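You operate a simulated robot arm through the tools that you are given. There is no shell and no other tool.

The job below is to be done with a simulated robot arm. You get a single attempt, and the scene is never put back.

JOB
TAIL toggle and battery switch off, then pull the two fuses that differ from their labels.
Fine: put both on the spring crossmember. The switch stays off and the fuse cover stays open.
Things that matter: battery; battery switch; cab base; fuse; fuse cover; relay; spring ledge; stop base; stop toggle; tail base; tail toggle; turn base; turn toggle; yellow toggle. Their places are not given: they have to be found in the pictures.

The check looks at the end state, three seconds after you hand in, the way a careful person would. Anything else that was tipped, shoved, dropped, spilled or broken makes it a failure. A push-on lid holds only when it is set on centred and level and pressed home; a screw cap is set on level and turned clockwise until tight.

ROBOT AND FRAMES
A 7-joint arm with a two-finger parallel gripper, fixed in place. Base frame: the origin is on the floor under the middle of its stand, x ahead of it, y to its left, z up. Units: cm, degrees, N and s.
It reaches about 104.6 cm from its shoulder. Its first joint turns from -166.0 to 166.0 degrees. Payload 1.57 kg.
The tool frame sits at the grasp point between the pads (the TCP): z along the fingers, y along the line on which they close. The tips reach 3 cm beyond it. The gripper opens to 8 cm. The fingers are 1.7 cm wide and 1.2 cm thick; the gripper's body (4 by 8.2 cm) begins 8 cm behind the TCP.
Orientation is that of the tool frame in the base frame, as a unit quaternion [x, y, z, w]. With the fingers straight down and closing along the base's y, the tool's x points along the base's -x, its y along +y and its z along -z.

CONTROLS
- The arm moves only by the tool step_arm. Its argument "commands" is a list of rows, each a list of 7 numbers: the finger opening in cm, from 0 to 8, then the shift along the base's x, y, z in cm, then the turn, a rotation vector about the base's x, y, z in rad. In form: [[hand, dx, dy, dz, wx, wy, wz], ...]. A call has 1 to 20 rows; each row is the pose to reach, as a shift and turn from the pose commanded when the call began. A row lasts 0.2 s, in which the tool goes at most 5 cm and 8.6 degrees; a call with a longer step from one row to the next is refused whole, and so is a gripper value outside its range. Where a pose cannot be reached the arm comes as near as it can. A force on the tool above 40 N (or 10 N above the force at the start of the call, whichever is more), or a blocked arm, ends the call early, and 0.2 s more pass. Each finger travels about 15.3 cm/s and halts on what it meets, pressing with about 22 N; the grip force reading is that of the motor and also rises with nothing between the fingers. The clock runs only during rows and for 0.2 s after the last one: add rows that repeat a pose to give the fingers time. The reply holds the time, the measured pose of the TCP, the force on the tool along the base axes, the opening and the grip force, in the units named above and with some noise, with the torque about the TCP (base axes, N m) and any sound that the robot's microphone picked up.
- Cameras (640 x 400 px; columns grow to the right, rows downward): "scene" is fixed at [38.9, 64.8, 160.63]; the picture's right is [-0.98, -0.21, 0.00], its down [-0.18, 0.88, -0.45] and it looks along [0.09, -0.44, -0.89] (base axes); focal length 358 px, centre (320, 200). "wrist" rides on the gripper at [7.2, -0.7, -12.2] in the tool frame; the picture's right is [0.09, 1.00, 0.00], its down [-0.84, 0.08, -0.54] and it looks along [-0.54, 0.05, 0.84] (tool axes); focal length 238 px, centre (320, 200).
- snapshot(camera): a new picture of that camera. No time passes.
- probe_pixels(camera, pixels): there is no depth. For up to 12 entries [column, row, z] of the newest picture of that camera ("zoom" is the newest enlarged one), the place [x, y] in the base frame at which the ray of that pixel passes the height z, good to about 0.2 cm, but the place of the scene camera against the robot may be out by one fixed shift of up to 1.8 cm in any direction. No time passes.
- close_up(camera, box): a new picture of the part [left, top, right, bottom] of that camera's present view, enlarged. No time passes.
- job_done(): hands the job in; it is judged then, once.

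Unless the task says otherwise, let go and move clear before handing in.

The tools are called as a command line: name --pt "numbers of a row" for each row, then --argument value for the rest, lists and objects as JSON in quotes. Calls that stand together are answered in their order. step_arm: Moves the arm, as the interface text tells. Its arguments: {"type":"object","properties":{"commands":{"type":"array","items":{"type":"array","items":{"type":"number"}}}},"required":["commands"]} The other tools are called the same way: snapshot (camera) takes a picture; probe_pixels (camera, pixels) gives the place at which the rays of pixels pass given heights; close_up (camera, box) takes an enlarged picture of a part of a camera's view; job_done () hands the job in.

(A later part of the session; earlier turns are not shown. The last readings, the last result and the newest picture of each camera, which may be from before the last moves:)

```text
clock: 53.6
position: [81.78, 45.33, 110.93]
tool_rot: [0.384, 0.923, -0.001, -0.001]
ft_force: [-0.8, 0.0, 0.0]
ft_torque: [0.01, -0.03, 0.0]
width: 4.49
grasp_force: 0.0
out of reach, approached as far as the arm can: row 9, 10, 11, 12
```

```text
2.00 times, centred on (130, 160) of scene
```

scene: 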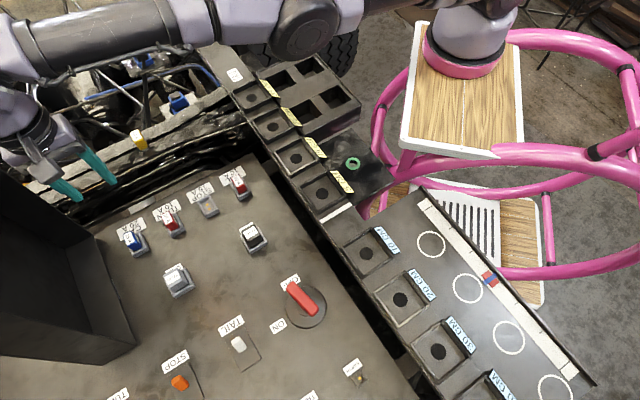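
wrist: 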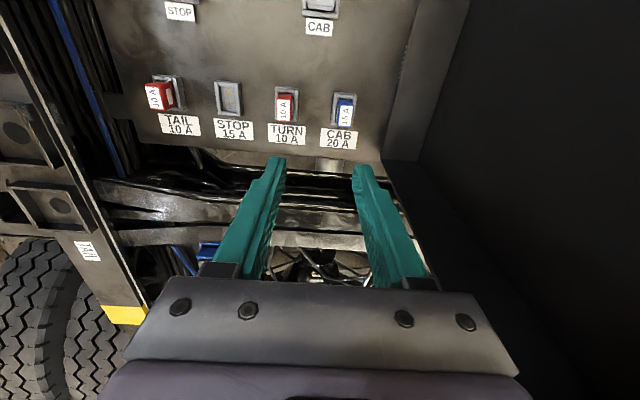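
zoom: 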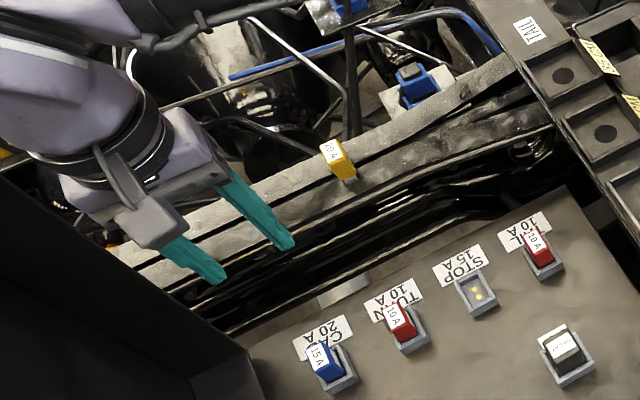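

The yellow fuse still stands on the crossmember (scene zoom 338,158). The straight-down pose over the CAB fuse is slightly out of reach (stopped at 81.8, 45.3). I'll turn the gripper 90° so the pads close along the fuse's long side and then tilt outward in the pad plane to gain reach (which also leans the hand away from the cover).

step_arm --pt "4.5 -1 -1 0 0 0 0.143" --pt "4.5 -2 -2 0 0 0 0.286" --pt "4.5 -3 -3 0 0 0 0.428" --pt "4.5 -4 -4 0 0 0 0.571" --pt "4.5 -5 -5 0 0 0 0.714" --pt "4.5 -6 -6 0 0 0 0.857" --pt "4.5 -6 -6 0 0 0 1.0" --pt "4.5 -6 -6 0 0 0 1.142" --pt "4.5 -6 -6 0 0 0 1.285" --pt "4.5 -6 -6 0 0 0 1.428" --pt "4.5 -6 -6 0 0 0 1.571" --pt "4.5 -6 -6 0 0 0 1.571"

snapshot --camera "wrist"

```text
clock: 56.2
position: [81.54, 44.72, 112.59]
tool_rot: [-0.383, 0.924, -0.001, -0.001]
ft_force: [-1.1, 0.1, -0.1]
ft_torque: [0.01, 0.0, -0.01]
width: 4.5
grasp_force: 0.1
out of reach, approached as far as the arm can: row 1, 2, 3, 4, 5, 6, 7, 8, 9, 10, 11, 12
```

```text
taken
```

wrist: 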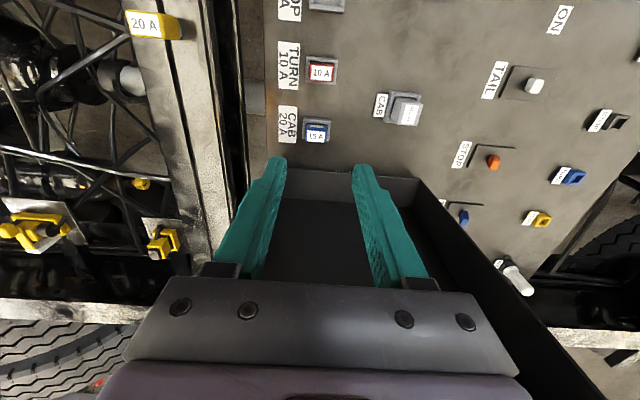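

The arm barely moved and reports being at its reach limit with the elbow stretched. I'll try a plain move back toward the robot to free it.

step_arm --pt "4.5 -2 -2 0 0 0 0" --pt "4.5 -4 -4 0 0 0 0" --pt "4.5 -4 -4 0 0 0 0"

snapshot --camera "scene"

```text
clock: 57.0
position: [81.76, 44.16, 113.74]
tool_rot: [-0.382, 0.924, 0.0, 0.0]
ft_force: [0.5, 0.8, -0.3]
ft_torque: [-0.02, 0.01, -0.03]
width: 4.52
grasp_force: 0.0
out of reach, approached as far as the arm can: row 1, 2, 3
```

```text
taken
```

scene: 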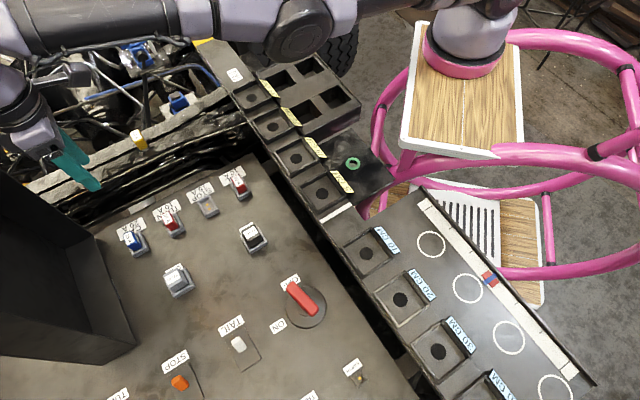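

The arm is nearly straight, so a purely radial pull-back makes no progress. I'll move sideways toward the earlier reachable position over the crossmember (staying high) to let the elbow bend.

step_arm --pt "4.5 0 -3 1 0 0 0" --pt "4.5 0 -6 2 0 0 0" --pt "4.5 0 -9 3 0 0 0" --pt "4.5 0 -12 4 0 0 0" --pt "4.5 0 -12 4 0 0 0"

snapshot --camera "scene"

```text
clock: 58.2
position: [86.89, 35.22, 119.75]
tool_rot: [-0.382, 0.924, -0.001, -0.001]
ft_force: [0.5, -0.3, 0.7]
ft_torque: [0.0, -0.03, -0.02]
width: 4.5
grasp_force: 0.1
out of reach, approached as far as the arm can: row 1, 2, 3, 4, 5
```

```text
taken
```

scene: 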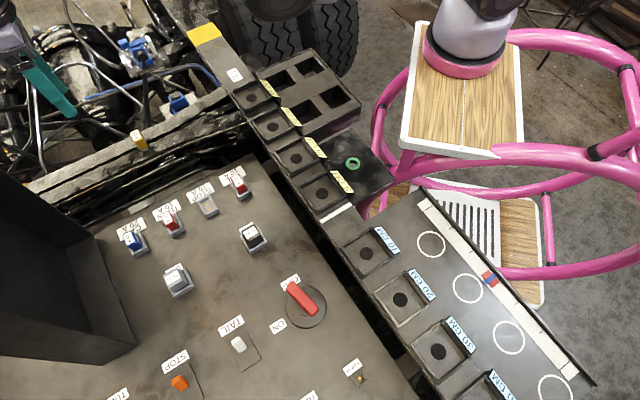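

The arm is sliding along its reach limit without bending its elbow. I'll hold the present command for a few rows to see whether it converges.

step_arm --pt "4.5 0 0 0 0 0 0" --pt "4.5 0 0 0 0 0 0" --pt "4.5 0 0 0 0 0 0" --pt "4.5 0 0 0 0 0 0" --pt "4.5 0 0 0 0 0 0"

```text
clock: 59.4
position: [86.87, 35.39, 119.51]
tool_rot: [-0.382, 0.924, 0.0, -0.001]
ft_force: [-0.4, -0.3, 0.1]
ft_torque: [0.0, -0.02, -0.01]
width: 4.49
grasp_force: 0.0
```

Holding still, the pose is accepted, so the command had been reset to the attained pose. Fitting the points, the shoulder is near (20,−5,125) and the arm is fully straight. I'll command a straight inward move toward the shoulder to bend the elbow.

step_arm --pt "4.5 -1.7 -1 -0.5 0 0 0" --pt "4.5 -3.4 -2 -1 0 0 0" --pt "4.5 -5.1 -3 -1.5 0 0 0" --pt "4.5 -6.7 -4 -2 0 0 0" --pt "4.5 -6.7 -4 -2 0 0 0"

```text
clock: 60.6
position: [86.67, 35.13, 120.08]
tool_rot: [-0.381, 0.924, 0.001, -0.001]
ft_force: [0.4, -0.2, -0.4]
ft_torque: [-0.01, 0.01, 0.01]
width: 4.51
grasp_force: 0.1
out of reach, approached as far as the arm can: row 1, 2, 3, 4, 5
```

Still stuck at the straight-arm ridge. I'll try pushing the command outward and then back inward in one call, to get the elbow over to its normal bending side.

step_arm --pt "4.5 3.8 2.3 1 0 0 0" --pt "4.5 7.6 4.6 2 0 0 0" --pt "4.5 11.4 6.9 3 0 0 0" --pt "4.5 7.6 4.6 2 0 0 0" --pt "4.5 3.8 2.3 1 0 0 0" --pt "4.5 0 0 0 0 0 0" --pt "4.5 -3.8 -2.3 -1 0 0 0" --pt "4.5 -7.6 -4.6 -2 0 0 0" --pt "4.5 -11.4 -6.9 -3 0 0 0" --pt "4.5 -11.4 -6.9 -3 0 0 0"

```text
clock: 62.8
position: [85.7, 36.27, 120.53]
tool_rot: [-0.382, 0.924, -0.001, -0.001]
ft_force: [-0.5, 0.7, -0.7]
ft_torque: [-0.05, -0.01, 0.01]
width: 4.52
grasp_force: 0.1
out of reach, approached as far as the arm can: row 1, 2, 3, 4, 5, 6, 7, 8, 9, 10
```

No change in stretch. I'll look at the arm's posture in the scene.

snapshot --camera "scene"

close_up --camera "scene" --box '[340, 0, 640, 180]'

snapshot --camera "wrist"

```text
taken
```

scene: 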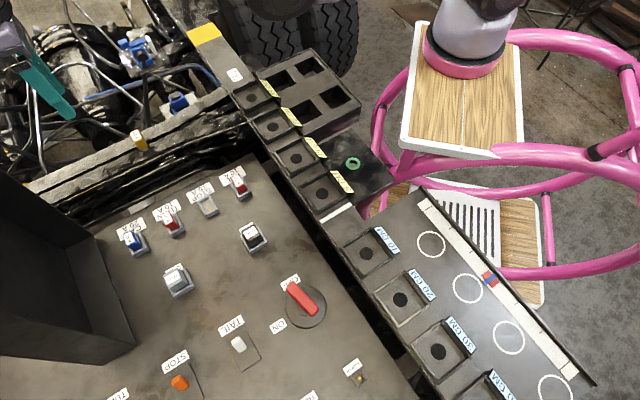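

```text
2.13 times, centred on (490, 90) of scene
```

zoom: 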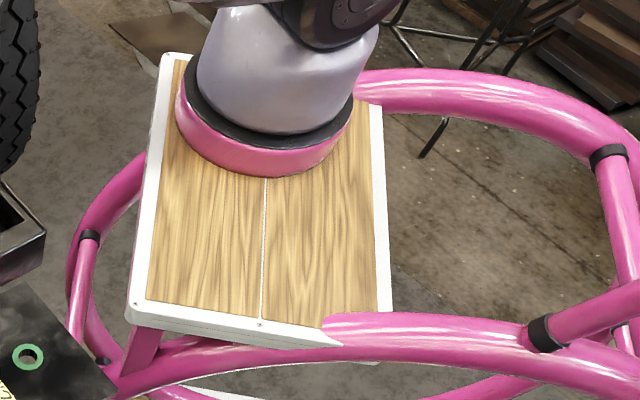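

```text
taken
```

wrist: 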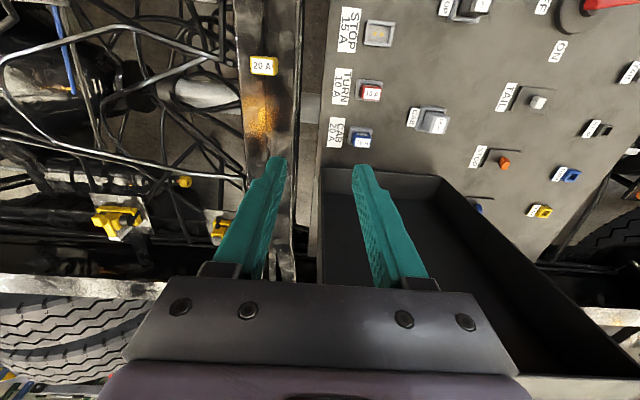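

The yellow fuse and cover are undisturbed. I'll try a short out–in jump to pop the elbow off the straight position.

step_arm --pt "4.5 2.05 1.29 0.62 0 0 0" --pt "4.5 -2.05 -1.29 -0.62 0 0 0" --pt "4.5 -5.74 -3.6 -1.73 0 0 0" --pt "4.5 -9.4 -5.9 -2.84 0 0 0" --pt "4.5 -9.4 -5.9 -2.84 0 0 0"

```text
clock: 64.0
position: [85.21, 36.8, 121.05]
tool_rot: [-0.382, 0.924, 0.0, -0.002]
ft_force: [-0.3, -0.3, 0.2]
ft_torque: [0.01, 0.06, -0.03]
width: 4.51
grasp_force: 0.1
out of reach, approached as far as the arm can: row 1, 2, 3, 4, 5
```

Still no bend, though the position drifts along the limit surface. I'll try holding an outward command for several rows, then an inward command in the next call.

step_arm --pt "4.5 3.3 2.1 1.0 0 0 0" --pt "4.5 3.3 2.1 1.0 0 0 0" --pt "4.5 3.3 2.1 1.0 0 0 0" --pt "4.5 3.3 2.1 1.0 0 0 0"

step_arm --pt "4.5 -2.5 -1.6 -0.8 0 0 0" --pt "4.5 -5 -3.2 -1.6 0 0 0" --pt "4.5 -5 -3.2 -1.6 0 0 0"

```text
clock: 65.0
position: [85.09, 37.22, 121.16]
tool_rot: [-0.382, 0.924, 0.0, 0.0]
ft_force: [0.0, 0.2, 0.3]
ft_torque: [-0.02, -0.02, -0.02]
width: 4.51
grasp_force: 0.0
out of reach, approached as far as the arm can: row 1, 2, 3, 4
```

```text
clock: 65.8
position: [84.91, 37.06, 121.12]
tool_rot: [-0.382, 0.924, 0.0, -0.001]
ft_force: [-0.2, 0.3, 0.6]
ft_torque: [0.01, -0.01, 0.04]
width: 4.5
grasp_force: 0.1
out of reach, approached as far as the arm can: row 1, 2, 3
```

Still stuck. At a straight elbow, tilting the hand makes the elbow share the rotation, so I'll tilt the fingers inward (about the wrist) to bring the elbow back to its normal bending side.

step_arm --pt "4.5 -2.5 -2.5 0.3 -0.103 0.103 0" --pt "4.5 -5 -5 1.1 -0.206 0.206 0" --pt "4.5 -7.5 -7.5 2.4 -0.309 0.309 0" --pt "4.5 -9.7 -9.7 4.25 -0.412 0.412 0" --pt "4.5 -9.7 -9.7 4.25 -0.412 0.412 0"

```text
clock: 67.0
position: [76.07, 27.12, 126.31]
tool_rot: [-0.355, 0.904, -0.076, -0.225]
ft_force: [-0.3, 0.1, 0.9]
ft_torque: [0.0, 0.0, -0.02]
width: 4.51
grasp_force: 0.1
out of reach, approached as far as the arm can: row 4, 5
```

The hand tilted inward about 28° and followed. Now I'll try an inward move again from here.

step_arm --pt "4.5 -2 -1.4 0 0 0 0" --pt "4.5 -4 -2.8 0 0 0 0" --pt "4.5 -6 -4.2 0 0 0 0" --pt "4.5 -6 -4.2 0 0 0 0"

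```text
clock: 68.0
position: [70.25, 22.97, 126.28]
tool_rot: [-0.355, 0.904, -0.076, -0.225]
ft_force: [0.1, -0.3, 0.7]
ft_torque: [0.02, 0.05, -0.01]
width: 4.51
grasp_force: 0.1
```

The elbow bends again (moved freely to (70.3,23.0)). Now I'll rotate to an outward tilt of 20° with the pads across the fuse's long side, while moving to a hover over the CAB fuse, well inside the reach.

step_arm --pt "4.5 1.78 3.06 -2.29 0.0697 -0.0765 0.0038" --pt "4.5 3.56 6.12 -4.58 0.1394 -0.1531 0.0077" --pt "4.5 5.34 9.18 -6.87 0.2091 -0.2296 0.0115" --pt "4.5 7.12 12.25 -9.15 0.2788 -0.3062 0.0154" --pt "4.5 8.9 15.3 -11.4 0.3484 -0.3827 0.0192" --pt "4.5 10.7 18.4 -13.7 0.4181 -0.4592 0.023" --pt "4.5 12.5 21.4 -16 0.4878 -0.5358 0.0269" --pt "4.5 14.25 24.5 -18.3 0.5575 -0.6123 0.0307" --pt "4.5 14.25 24.5 -18.3 0.5575 -0.6123 0.0307"

snapshot --camera "wrist"

snapshot --camera "scene"

```text
clock: 70.0
position: [84.58, 47.66, 107.77]
tool_rot: [-0.377, 0.91, 0.067, 0.16]
ft_force: [-0.2, 0.6, -0.2]
ft_torque: [-0.01, 0.05, -0.01]
width: 4.46
grasp_force: 0.1
```

```text
taken
```

wrist: 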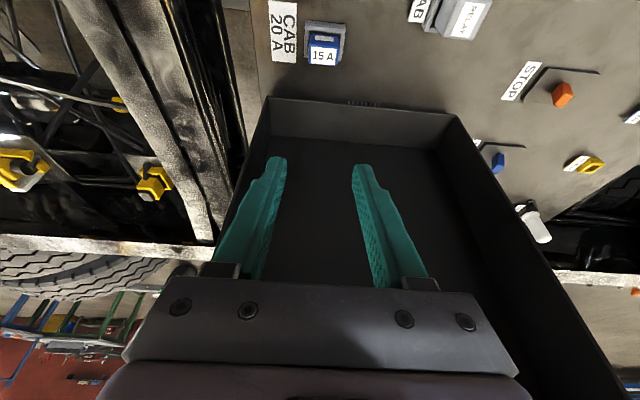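

```text
taken
```

scene: 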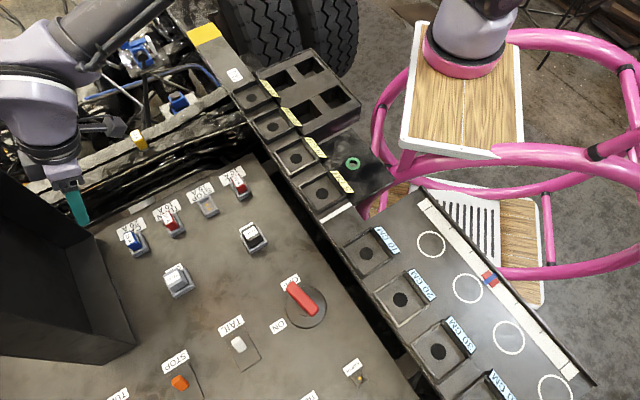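

The hand is over the CAB fuse with the outward tilt, in reach. The blue fuse is at wrist (323,55). I'll take a close-up and probe it.

close_up --camera "wrist" --box '[240, 0, 400, 110]'

probe_pixels --camera "wrist" --pixels '[[323, 56, 89.3], [323, 56, 88.5], [308, 42, 89.3], [339, 42, 89.3], [309, 65, 89.3], [337, 66, 89.3], [268, 108, 85], [450, 113, 85], [283, 60, 84.7]]'

```text
3.64 times, centred on (320, 55) of wrist
```

zoom: 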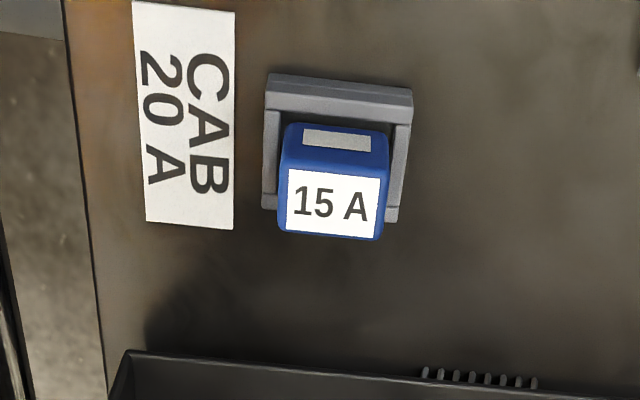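

```text
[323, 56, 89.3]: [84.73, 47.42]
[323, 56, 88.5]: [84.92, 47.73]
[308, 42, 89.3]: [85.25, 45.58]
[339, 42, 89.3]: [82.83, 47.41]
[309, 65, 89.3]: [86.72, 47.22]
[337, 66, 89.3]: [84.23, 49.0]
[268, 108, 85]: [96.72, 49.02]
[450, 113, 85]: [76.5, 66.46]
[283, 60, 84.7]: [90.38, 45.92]
```

I'll probe the edges of the blue fuse's top face for accurate centring along the closing direction.

probe_pixels --camera "zoom" --pixels '[[279, 205, 89.1], [388, 212, 89.1], [333, 204, 89.3], [289, 168, 89.3], [380, 178, 89.3], [376, 238, 89.3], [287, 232, 89.3], [270, 75, 86], [413, 90, 86]]'

```text
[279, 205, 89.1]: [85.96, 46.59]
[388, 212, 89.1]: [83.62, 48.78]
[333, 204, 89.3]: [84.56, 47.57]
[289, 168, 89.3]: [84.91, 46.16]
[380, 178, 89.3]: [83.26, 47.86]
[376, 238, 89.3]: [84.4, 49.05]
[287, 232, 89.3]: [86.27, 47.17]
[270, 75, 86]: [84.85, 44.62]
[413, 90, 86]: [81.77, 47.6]
```

The blue fuse's centre is about (84.71,47.56), 3.2 cm along the closing direction. I'll shift to line the tilted pads up with it, open to 5.2, and descend to z ≈ 96 for a check.

step_arm --pt "5.2 -0.27 -0.44 -3 0 0 0" --pt "5.2 -0.27 -0.44 -6.5 0 0 0" --pt "5.2 -0.27 -0.44 -10 0 0 0" --pt "5.2 -0.27 -0.44 -12 0 0 0" --pt "5.2 -0.27 -0.44 -12 0 0 0"

snapshot --camera "wrist"

close_up --camera "wrist" --box '[240, 50, 400, 180]'

close_up --camera "scene" --box '[0, 100, 220, 290]'

```text
clock: 71.2
position: [84.17, 47.39, 95.99]
tool_rot: [-0.377, 0.91, 0.067, 0.158]
ft_force: [0.4, -0.5, -0.3]
ft_torque: [0.02, -0.02, 0.03]
width: 5.2
grasp_force: 0.0
```

```text
taken
```

wrist: 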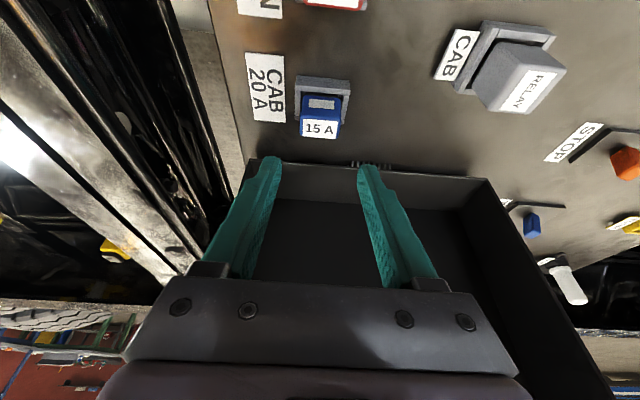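

```text
3.08 times, centred on (320, 115) of wrist
```

zoom: 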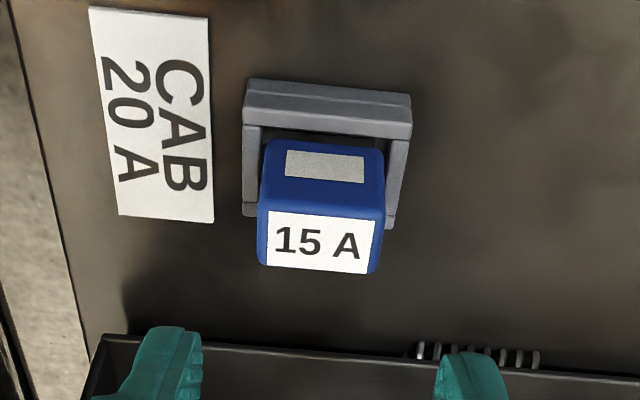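

```text
2.11 times, centred on (110, 195) of scene
```

zoom: 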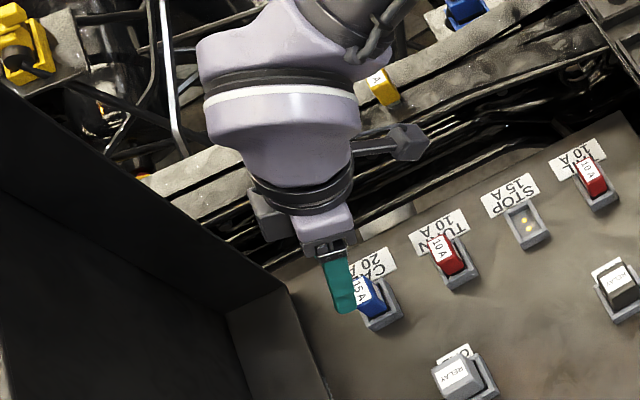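

The fuse (zoom 258–387) is centred between the fingers (202 and 437). I'll probe the label centre once more.

probe_pixels --camera "zoom" --pixels '[[271, 210, 89.3], [376, 221, 89.3], [368, 273, 89.3], [266, 265, 89.3], [260, 240, 89.1], [384, 250, 89.1]]'

```text
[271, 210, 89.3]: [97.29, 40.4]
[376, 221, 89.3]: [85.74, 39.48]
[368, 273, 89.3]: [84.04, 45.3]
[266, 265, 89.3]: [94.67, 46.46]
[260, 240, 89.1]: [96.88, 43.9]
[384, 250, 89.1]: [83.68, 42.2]
```

That probe used the scene enlargement by mistake; I'll probe the same points in the wrist picture itself.

probe_pixels --camera "wrist" --pixels '[[304.1, 118.2, 89.3], [338.2, 121.8, 89.3], [335.6, 138.7, 89.3], [302.5, 136.1, 89.3], [300.5, 128, 89.1], [340.8, 131.2, 89.1]]'

```text
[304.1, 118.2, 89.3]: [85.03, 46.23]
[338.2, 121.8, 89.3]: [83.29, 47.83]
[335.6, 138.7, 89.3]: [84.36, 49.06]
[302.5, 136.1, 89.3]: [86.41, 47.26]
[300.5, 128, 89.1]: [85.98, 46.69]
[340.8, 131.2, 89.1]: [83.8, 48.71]
```

Centre (84.77,47.6), aligned with the tool. I'll descend to z ≈ 90.1.

step_arm --pt "5.2 0 0 -2 0 0 0" --pt "5.2 0 0 -4 0 0 0" --pt "5.2 0 0 -5.2 0 0 0" --pt "5.2 0 0 -5.8 0 0 0" --pt "5.2 0 0 -5.8 0 0 0"

snapshot --camera "wrist"

close_up --camera "wrist" --box '[240, 80, 400, 210]'

```text
clock: 72.4
position: [84.22, 47.12, 90.06]
tool_rot: [-0.377, 0.91, 0.067, 0.159]
ft_force: [-0.2, -0.3, -0.4]
ft_torque: [-0.01, -0.02, -0.01]
width: 5.18
grasp_force: 0.1
```

```text
taken
```

wrist: 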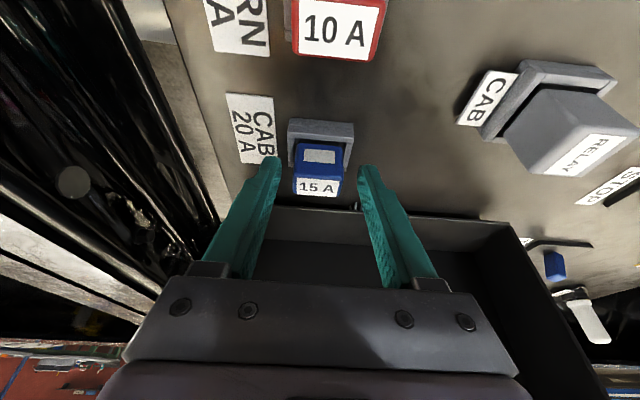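

```text
3.08 times, centred on (320, 145) of wrist
```

zoom: 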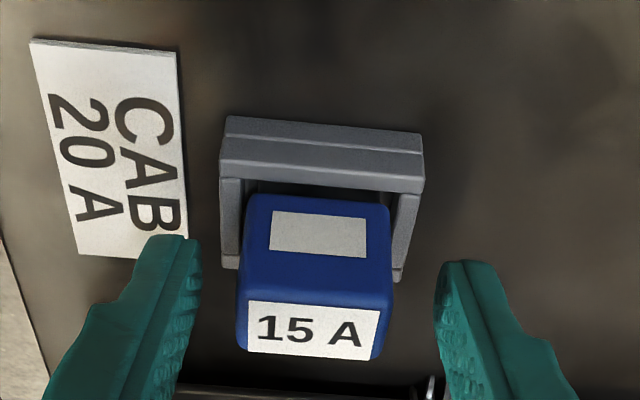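

The fuse is between the fingers with no contact force. I'll close on it.

step_arm --pt "4 0 0 0 0 0 0" --pt "2.2 0 0 0 0 0 0" --pt "2.2 0 0 0 0 0 0"

close_up --camera "wrist" --box '[240, 80, 400, 210]'

```text
clock: 73.2
position: [84.14, 47.12, 90.13]
tool_rot: [-0.377, 0.91, 0.068, 0.16]
ft_force: [1.7, 0.0, 0.9]
ft_torque: [-0.07, -0.1, 0.01]
width: 3.07
grasp_force: 21.9
```

```text
3.08 times, centred on (320, 145) of wrist
```

zoom: 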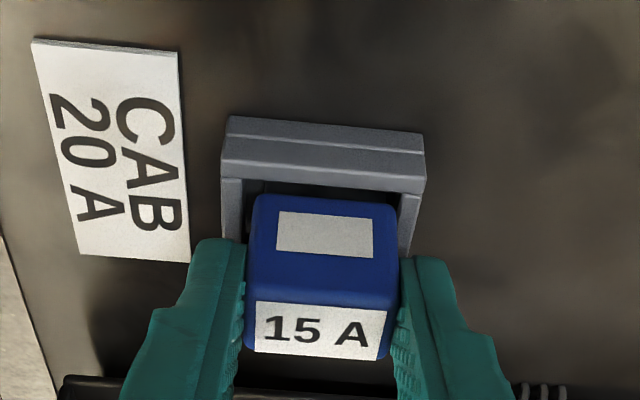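

Gripped (opening 3.07, grip 22). I'll pull straight up in small steps.

step_arm --pt "2.2 0 0 0.4 0 0 0" --pt "2.2 0 0 0.8 0 0 0" --pt "2.2 0 0 1.2 0 0 0" --pt "2.2 0 0 1.8 0 0 0" --pt "2.2 0 0 2.6 0 0 0" --pt "2.2 0 0 3.6 0 0 0" --pt "2.2 0 0 3.6 0 0 0"

snapshot --camera "wrist"

close_up --camera "wrist" --box '[240, 80, 400, 210]'

```text
clock: 74.8
position: [84.31, 46.98, 93.81]
tool_rot: [-0.377, 0.91, 0.067, 0.16]
ft_force: [0.7, -0.9, -0.3]
ft_torque: [0.0, 0.0, -0.01]
width: 3.08
grasp_force: 22.2
```

```text
taken
```

wrist: 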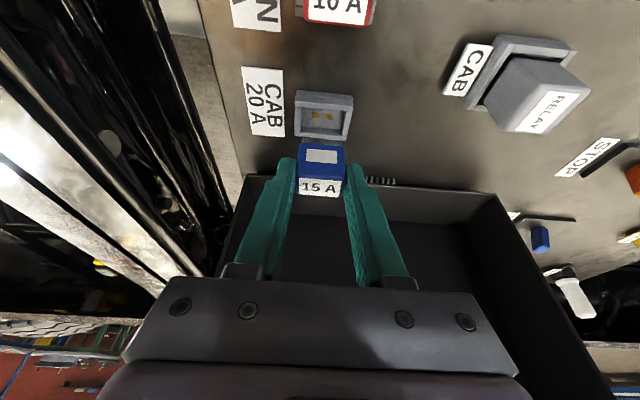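

```text
3.08 times, centred on (320, 145) of wrist
```

zoom: 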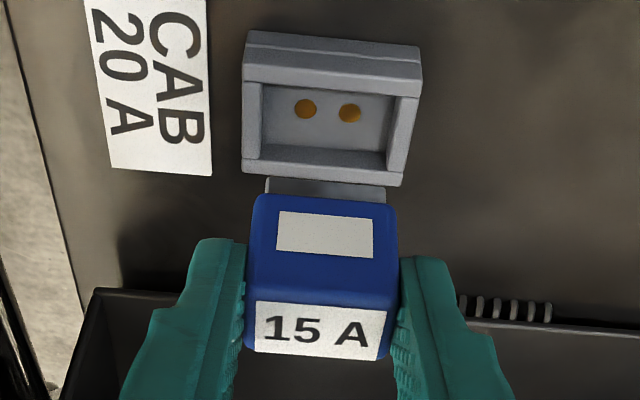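

The blue fuse is out (socket contacts visible at zoom (305,108), (350,112)). I'll raise it and carry it over the crossmember at v ≈ 90, about 8 cm from the yellow one.

step_arm --pt "2.2 0 0 4 0 0 0" --pt "2.2 0 0 8 0 0 0" --pt "2.2 0 0 12 0 0 0" --pt "2.2 0 0 16 0 0 0" --pt "2.2 2.3 -3.6 16 0 0 0" --pt "2.2 4.6 -7.2 16 0 0 0" --pt "2.2 6.9 -10.8 16 0 0 0" --pt "2.2 9.25 -14.3 16 0 0 0" --pt "2.2 9.25 -14.3 16 0 0 0"

snapshot --camera "wrist"

snapshot --camera "scene"

```text
clock: 76.8
position: [93.47, 32.76, 109.6]
tool_rot: [-0.377, 0.91, 0.067, 0.16]
ft_force: [0.0, -0.6, -0.1]
ft_torque: [0.0, -0.04, 0.0]
width: 3.08
grasp_force: 21.9
```

```text
taken
```

wrist: 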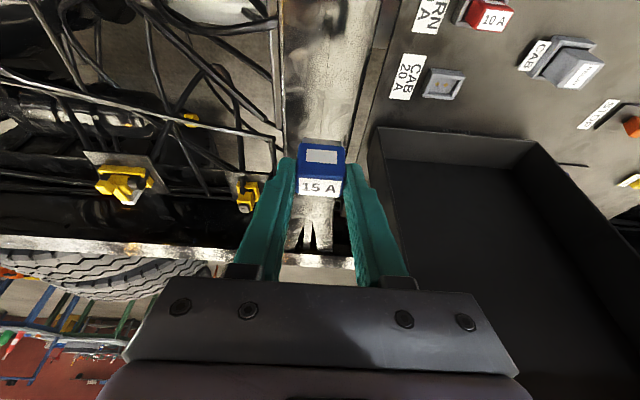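

```text
taken
```

scene: 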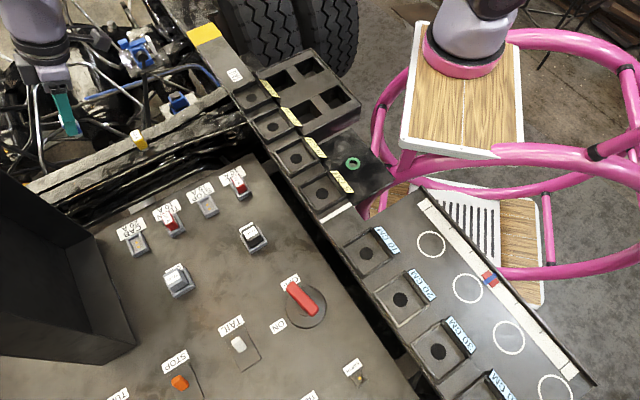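

The blue fuse hangs over the crossmember (wrist view 300–380, rows 0–140), aligned with it. I'll lower to just above the expected contact height.

step_arm --pt "2.2 0 0 -3 0 0 0" --pt "2.2 0 0 -6 0 0 0" --pt "2.2 0 0 -8 0 0 0" --pt "2.2 0 0 -9 0 0 0" --pt "2.2 0 0 -9.6 0 0 0" --pt "2.2 0 0 -10 0 0 0" --pt "2.2 0 0 -10 0 0 0"

snapshot --camera "wrist"

close_up --camera "wrist" --box '[220, 20, 420, 200]'

close_up --camera "scene" --box '[40, 80, 180, 190]'

```text
clock: 78.4
position: [93.44, 33.0, 99.63]
tool_rot: [-0.376, 0.91, 0.066, 0.159]
ft_force: [-0.7, -0.3, -0.9]
ft_torque: [0.0, -0.01, -0.01]
width: 3.05
grasp_force: 21.6
```

```text
taken
```

wrist: 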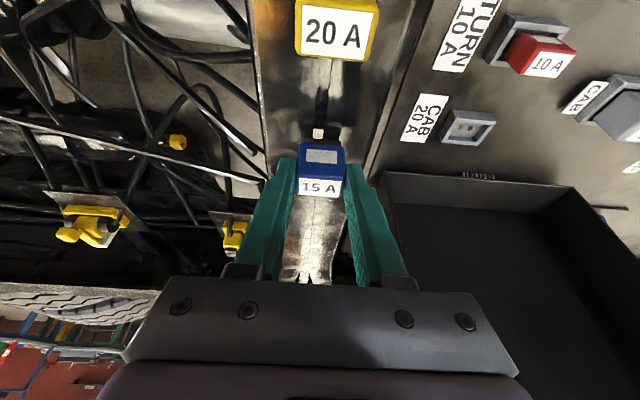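

```text
2.22 times, centred on (320, 110) of wrist
```

zoom: 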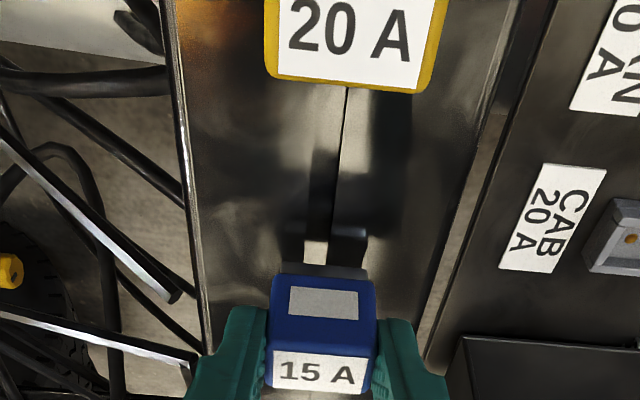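

```text
3.64 times, centred on (110, 135) of scene
```

zoom: 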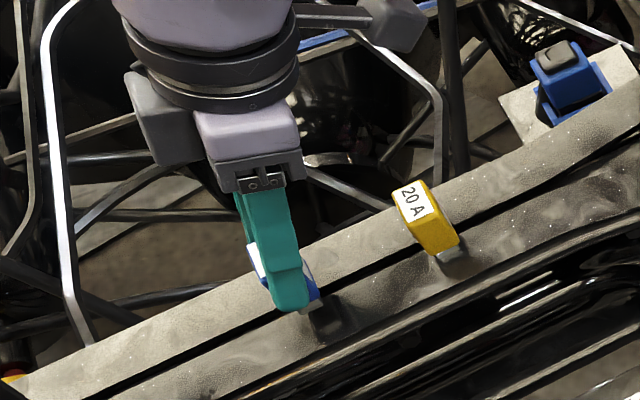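

The blue fuse is over the seam, in line with the yellow one. I'll lower in fine steps until contact.

step_arm --pt "2.2 0 0 -0.25 0 0 0" --pt "2.2 0 0 -0.5 0 0 0" --pt "2.2 0 0 -0.75 0 0 0" --pt "2.2 0 0 -0.75 0 0 0"

```text
clock: 79.4
position: [93.45, 32.92, 98.89]
tool_rot: [-0.377, 0.91, 0.067, 0.159]
ft_force: [0.2, -0.6, 0.3]
ft_torque: [0.0, 0.04, 0.01]
width: 3.05
grasp_force: 22.5
```

No contact yet at z = 98.9. Continuing in finer steps.

step_arm --pt "2.2 0 0 -0.15 0 0 0" --pt "2.2 0 0 -0.3 0 0 0" --pt "2.2 0 0 -0.3 0 0 0"

```text
clock: 80.2
position: [93.49, 32.71, 98.55]
tool_rot: [-0.377, 0.91, 0.067, 0.16]
ft_force: [0.3, -0.4, 0.0]
ft_torque: [-0.01, 0.0, 0.01]
width: 3.07
grasp_force: 21.9
```

step_arm --pt "2.2 0 0 -0.12 0 0 0" --pt "2.2 0 0 -0.24 0 0 0" --pt "2.2 0 0 -0.24 0 0 0"

```text
clock: 81.0
position: [93.6, 32.89, 98.5]
tool_rot: [-0.376, 0.91, 0.066, 0.162]
ft_force: [-0.5, -3.5, 14.7]
ft_torque: [-0.1, -0.04, 0.0]
width: 3.07
grasp_force: 21.7
```

Contact: 14.7 N upward at z ≈ 98.5. I'll relieve slightly and open slowly.

step_arm --pt "2.2 0 0 0.12 0 0 0" --pt "2.2 0 0 0.12 0 0 0"

step_arm --pt "3.2 0 0 0 0 0 0" --pt "3.7 0 0 0 0 0 0" --pt "4.3 0 0 0 0 0 0" --pt "4.8 0 0 0 0 0 0" --pt "4.8 0 0 0 0 0 0"

close_up --camera "wrist" --box '[220, 20, 420, 220]'

close_up --camera "scene" --box '[40, 80, 180, 190]'

```text
clock: 81.6
position: [93.47, 32.9, 98.6]
tool_rot: [-0.377, 0.91, 0.067, 0.161]
ft_force: [4.5, -1.6, 13.0]
ft_torque: [-0.05, -0.31, -0.06]
width: 3.06
grasp_force: 21.9
```

```text
clock: 82.8
position: [93.43, 32.84, 98.43]
tool_rot: [-0.377, 0.91, 0.067, 0.16]
ft_force: [-0.4, -0.4, 0.7]
ft_torque: [0.02, 0.01, 0.03]
width: 4.83
grasp_force: 0.1
```

```text
2.00 times, centred on (320, 120) of wrist
```

zoom: 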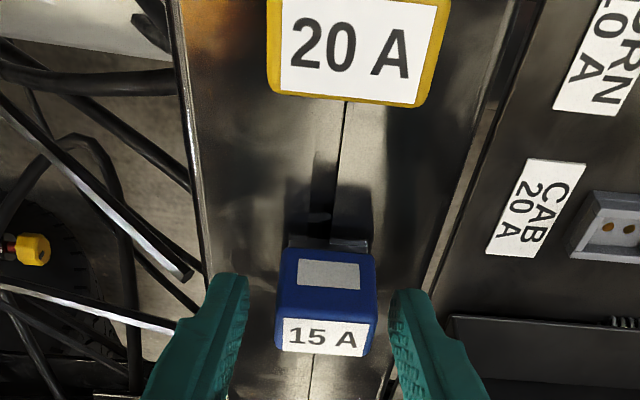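

```text
3.64 times, centred on (110, 135) of scene
```

zoom: 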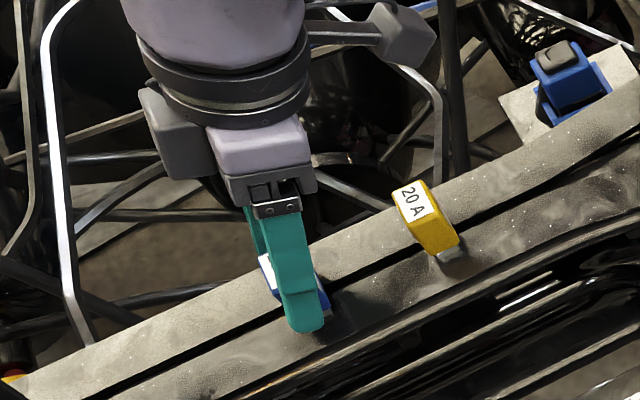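

The blue fuse stands upright on the crossmember with both fingers clear of it. I'll rise straight up and back away.

step_arm --pt "4.8 0 0 1 0 0 0" --pt "4.8 0 0 3 0 0 0" --pt "4.8 0 0 6 0 0 0" --pt "4.8 0 0 10 0 0 0" --pt "4.8 0 0 14 0 0 0" --pt "4.8 0 0 17 0 0 0" --pt "4.8 0 0 17 0 0 0"

snapshot --camera "wrist"

close_up --camera "scene" --box '[40, 80, 180, 190]'

```text
clock: 84.4
position: [93.75, 33.07, 115.53]
tool_rot: [-0.377, 0.91, 0.067, 0.16]
ft_force: [0.6, -0.9, -1.3]
ft_torque: [0.0, 0.01, 0.04]
width: 4.85
grasp_force: 0.1
```

```text
taken
```

wrist: 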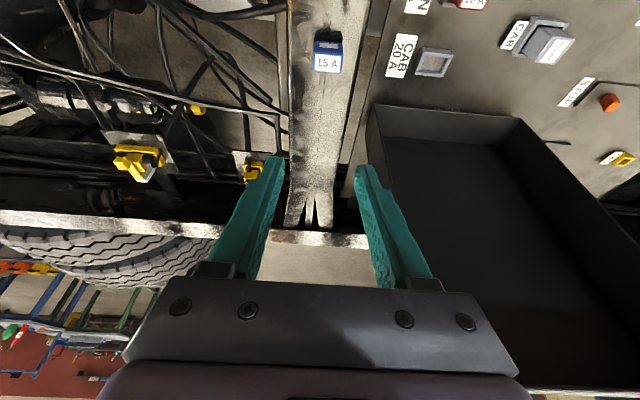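

```text
3.64 times, centred on (110, 135) of scene
```

zoom: 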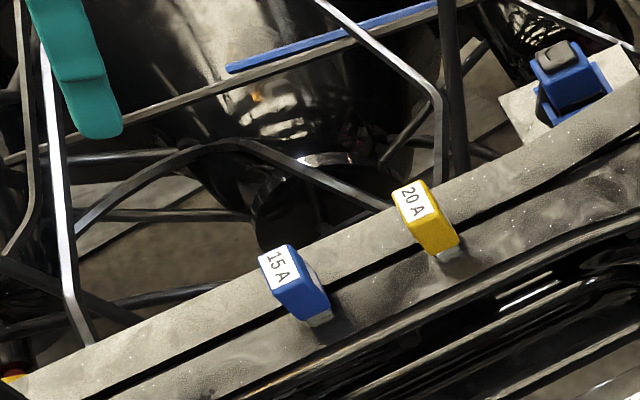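

Both fuses (15 A blue and 20 A yellow) stand on the crossmember. I'll move back toward the robot and level the hand, then check everything once more.

step_arm --pt "4.8 -4 0 1 -0.035 0.035 0" --pt "4.8 -8 1 2 -0.07 0.07 0" --pt "4.8 -12 2 3 -0.105 0.105 0" --pt "4.8 -16 3 4 -0.14 0.14 0" --pt "4.8 -20 5 5 -0.175 0.175 0" --pt "4.8 -24 7 5 -0.21 0.21 0" --pt "4.8 -28 9 5 -0.247 0.247 0" --pt "4.8 -32 11 5 -0.247 0.247 0" --pt "4.8 -36 13 5 -0.247 0.247 0" --pt "4.8 -40 15 5 -0.247 0.247 0" --pt "4.8 -40 15 5 -0.247 0.247 0"

snapshot --camera "wrist"

snapshot --camera "scene"

close_up --camera "wrist" --box '[280, 20, 520, 200]'

```text
clock: 86.8
position: [53.42, 47.72, 120.33]
tool_rot: [-0.383, 0.924, 0.0, -0.002]
ft_force: [-0.5, 0.1, 0.3]
ft_torque: [-0.01, 0.0, 0.0]
width: 4.83
grasp_force: 0.0
```

```text
taken
```

wrist: 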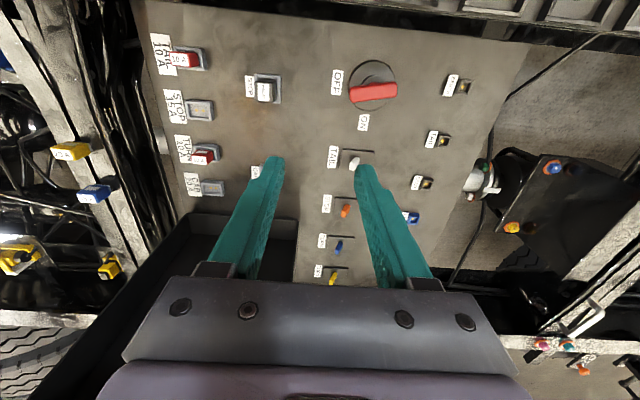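

```text
taken
```

scene: 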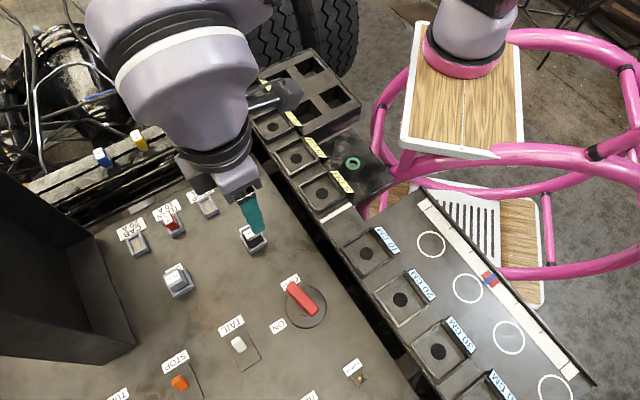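

```text
2.22 times, centred on (400, 110) of wrist
```

zoom: 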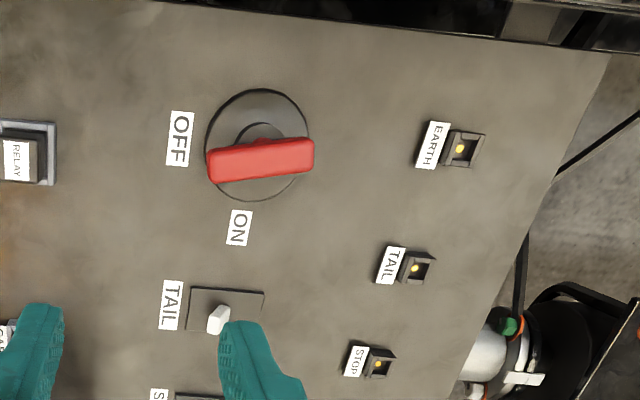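

The fuses sit on the crossmember in the scene (103,157) and (138,140), the cover is open, TAIL lever toward its label. But the switch bar rests about 12° short of pointing straight at OFF, probably dragged back a little when I released it, so I'll nudge it the rest of the way with closed fingers.

step_arm --pt "3 -1.2 2 -3 0 0 0" --pt "1 -2.5 4 -6.5 0 0 0" --pt "0 -3.8 6.1 -10 0 0 0" --pt "0 -3.8 6.1 -14 0 0 0" --pt "0 -3.8 6.1 -17 0 0 0" --pt "0 -3.8 6.1 -17 0 0 0"

snapshot --camera "wrist"

close_up --camera "wrist" --box '[220, 40, 420, 200]'

```text
clock: 88.2
position: [49.75, 53.98, 103.61]
tool_rot: [-0.382, 0.924, 0.0, -0.001]
ft_force: [0.7, -0.2, 0.0]
ft_torque: [-0.01, 0.01, 0.0]
width: 0.02
grasp_force: 21.4
```

```text
taken
```

wrist: 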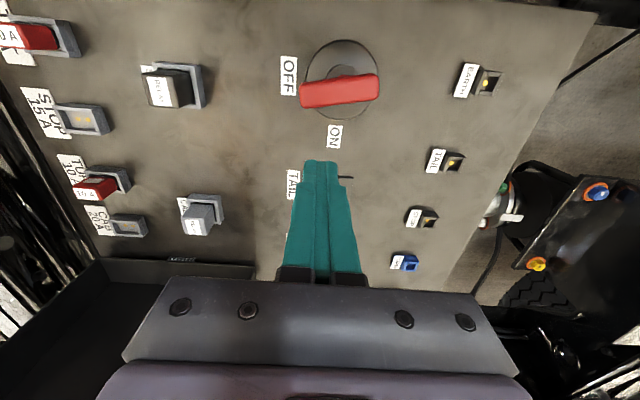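

```text
2.50 times, centred on (320, 120) of wrist
```

zoom: 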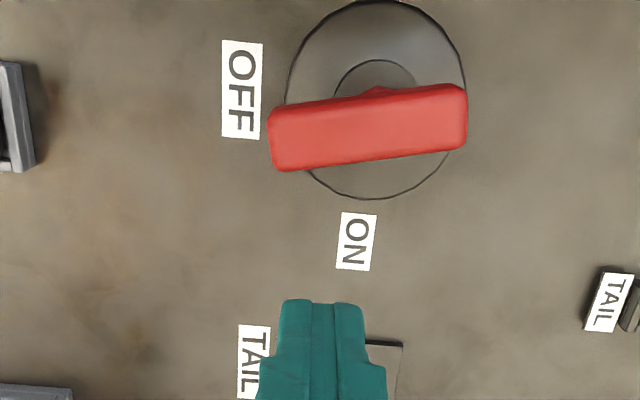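

The bar's OFF end (zoom 268–283, 108–172) sits lower than the line to OFF. I'll probe its edges at z = 92.

probe_pixels --camera "zoom" --pixels '[[268, 142, 92], [467, 117, 92], [280, 171, 92], [463, 148, 92], [275, 111, 92], [460, 86, 92], [376, 100, 86], [242, 90, 84.7], [356, 241, 84.7]]'

```text
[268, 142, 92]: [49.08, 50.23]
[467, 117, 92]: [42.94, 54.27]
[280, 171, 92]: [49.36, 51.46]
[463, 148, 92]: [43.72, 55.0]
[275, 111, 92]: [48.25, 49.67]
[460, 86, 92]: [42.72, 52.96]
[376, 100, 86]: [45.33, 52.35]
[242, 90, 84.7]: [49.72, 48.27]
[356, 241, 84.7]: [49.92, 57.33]
```

The bar is at about −33°; OFF is at −45.7° from the pivot. I'll descend beside its OFF end and push it gently toward OFF.

step_arm --pt "0 0 0 -4 0 0 0" --pt "0 0 0 -8 0 0 0" --pt "0 0 0 -10 0 0 0" --pt "0 0 0 -11.1 0 0 0" --pt "0 0 0 -11.1 0 0 0"

snapshot --camera "wrist"

```text
clock: 89.4
position: [49.91, 53.99, 92.46]
tool_rot: [-0.384, 0.923, 0.0, -0.001]
ft_force: [0.0, 0.1, 0.1]
ft_torque: [0.01, 0.01, -0.02]
width: 0.02
grasp_force: 21.0
```

```text
taken
```

wrist: 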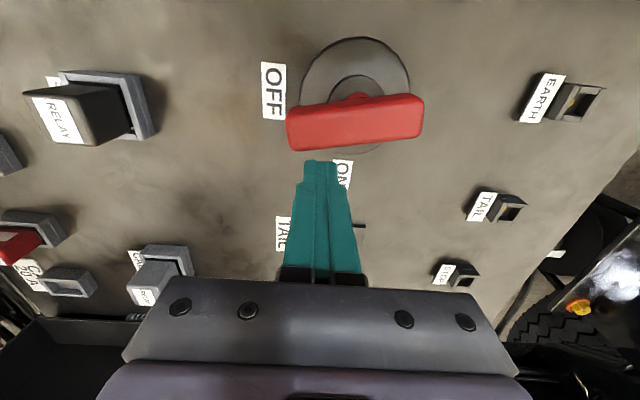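

The closed fingers are beside the OFF half of the bar, not touching. I'll push toward −v in small steps.

step_arm --pt "0 -0.3 -0.3 0 0 0 0" --pt "0 -0.6 -0.6 0 0 0 0" --pt "0 -0.85 -0.85 0 0 0 0" --pt "0 -1.05 -1.05 0 0 0 0" --pt "0 -1.05 -1.05 0 0 0 0"

snapshot --camera "wrist"

```text
clock: 90.6
position: [48.53, 52.87, 92.39]
tool_rot: [-0.383, 0.924, 0.001, -0.001]
ft_force: [-0.3, 0.4, -0.3]
ft_torque: [0.01, 0.04, 0.0]
width: 0.01
grasp_force: 20.9
```

```text
taken
```

wrist: 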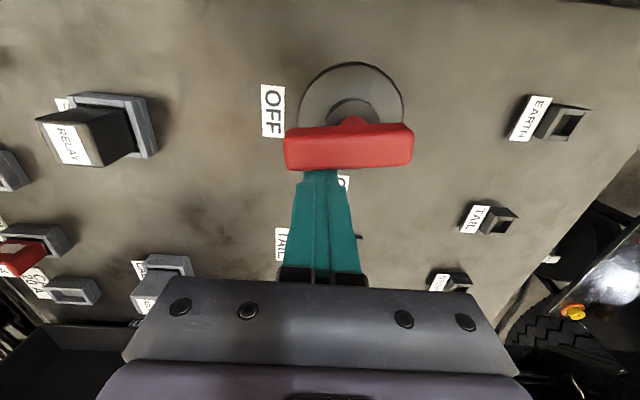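

The bar moves freely (no force) and stays, so it can go further. I'll continue until it points straight at OFF or meets its stop.

step_arm --pt "0 -0.12 -0.12 0 0 0 0" --pt "0 -0.24 -0.24 0 0 0 0" --pt "0 -0.36 -0.36 0 0 0 0" --pt "0 -0.36 -0.36 0 0 0 0"

snapshot --camera "wrist"

close_up --camera "wrist" --box '[240, 40, 440, 200]'

```text
clock: 91.6
position: [48.46, 52.67, 92.28]
tool_rot: [-0.382, 0.924, 0.0, 0.0]
ft_force: [8.3, 5.6, 0.5]
ft_torque: [0.08, -0.17, -0.04]
width: 0.0
grasp_force: 21.9
```

```text
taken
```

wrist: 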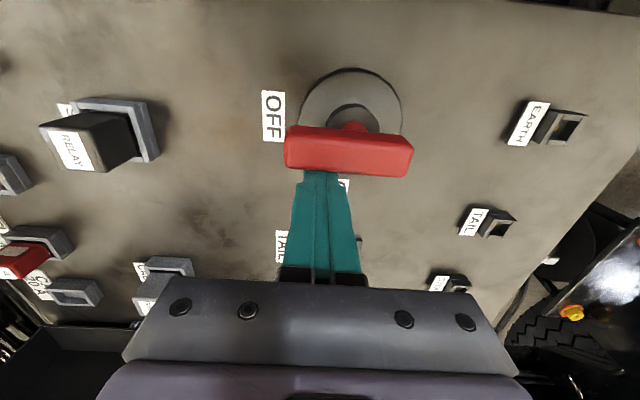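

```text
2.50 times, centred on (340, 120) of wrist
```

zoom: 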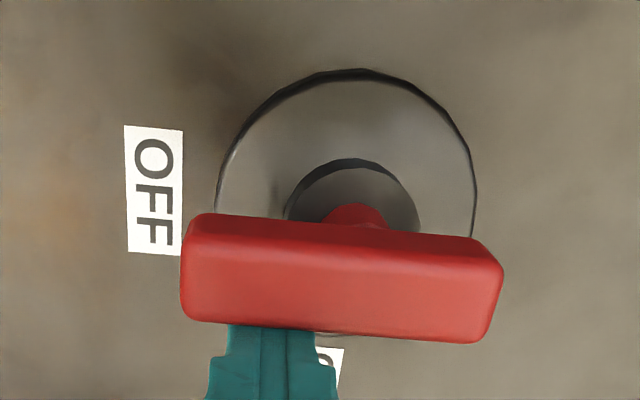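

Now there's a 10 N resistance and the bar lies parallel to the panel axis, pointing at OFF — the stop is reached. I'll back off and rise to check.

step_arm --pt "0 0.4 0.4 0 0 0 0" --pt "0 0.9 0.9 0 0 0 0" --pt "0 0.9 0.9 3 0 0 0" --pt "0 0.9 0.9 7 0 0 0" --pt "0 0.9 0.9 11 0 0 0" --pt "0 0.9 0.9 15 0 0 0" --pt "0 0.9 0.9 18 0 0 0" --pt "0 0.9 0.9 18 0 0 0"

snapshot --camera "wrist"

close_up --camera "wrist" --box '[220, 40, 460, 200]'

probe_pixels --camera "wrist" --pixels '[[320, 90, 92]]'

```text
clock: 93.4
position: [49.13, 53.26, 110.62]
tool_rot: [-0.383, 0.924, 0.001, -0.001]
ft_force: [-0.4, -0.1, -0.8]
ft_torque: [0.02, -0.03, 0.02]
width: 0.0
grasp_force: 21.2
```

```text
taken
```

wrist: 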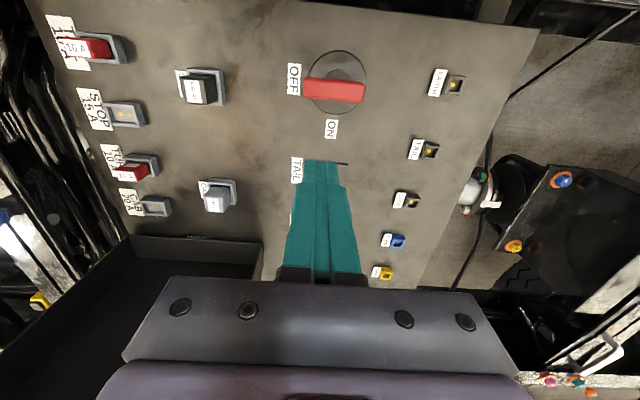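

```text
2.50 times, centred on (340, 120) of wrist
```

zoom: 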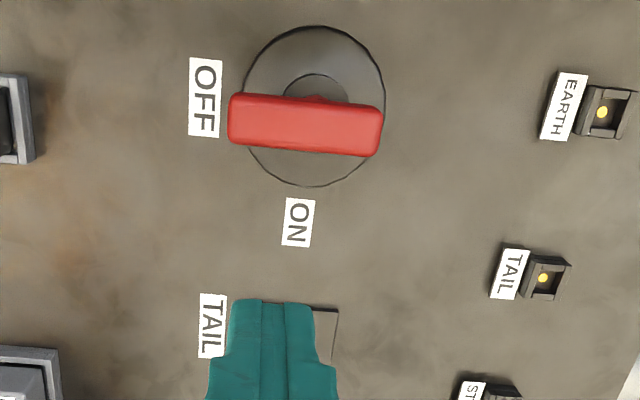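

```text
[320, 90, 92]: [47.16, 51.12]
```

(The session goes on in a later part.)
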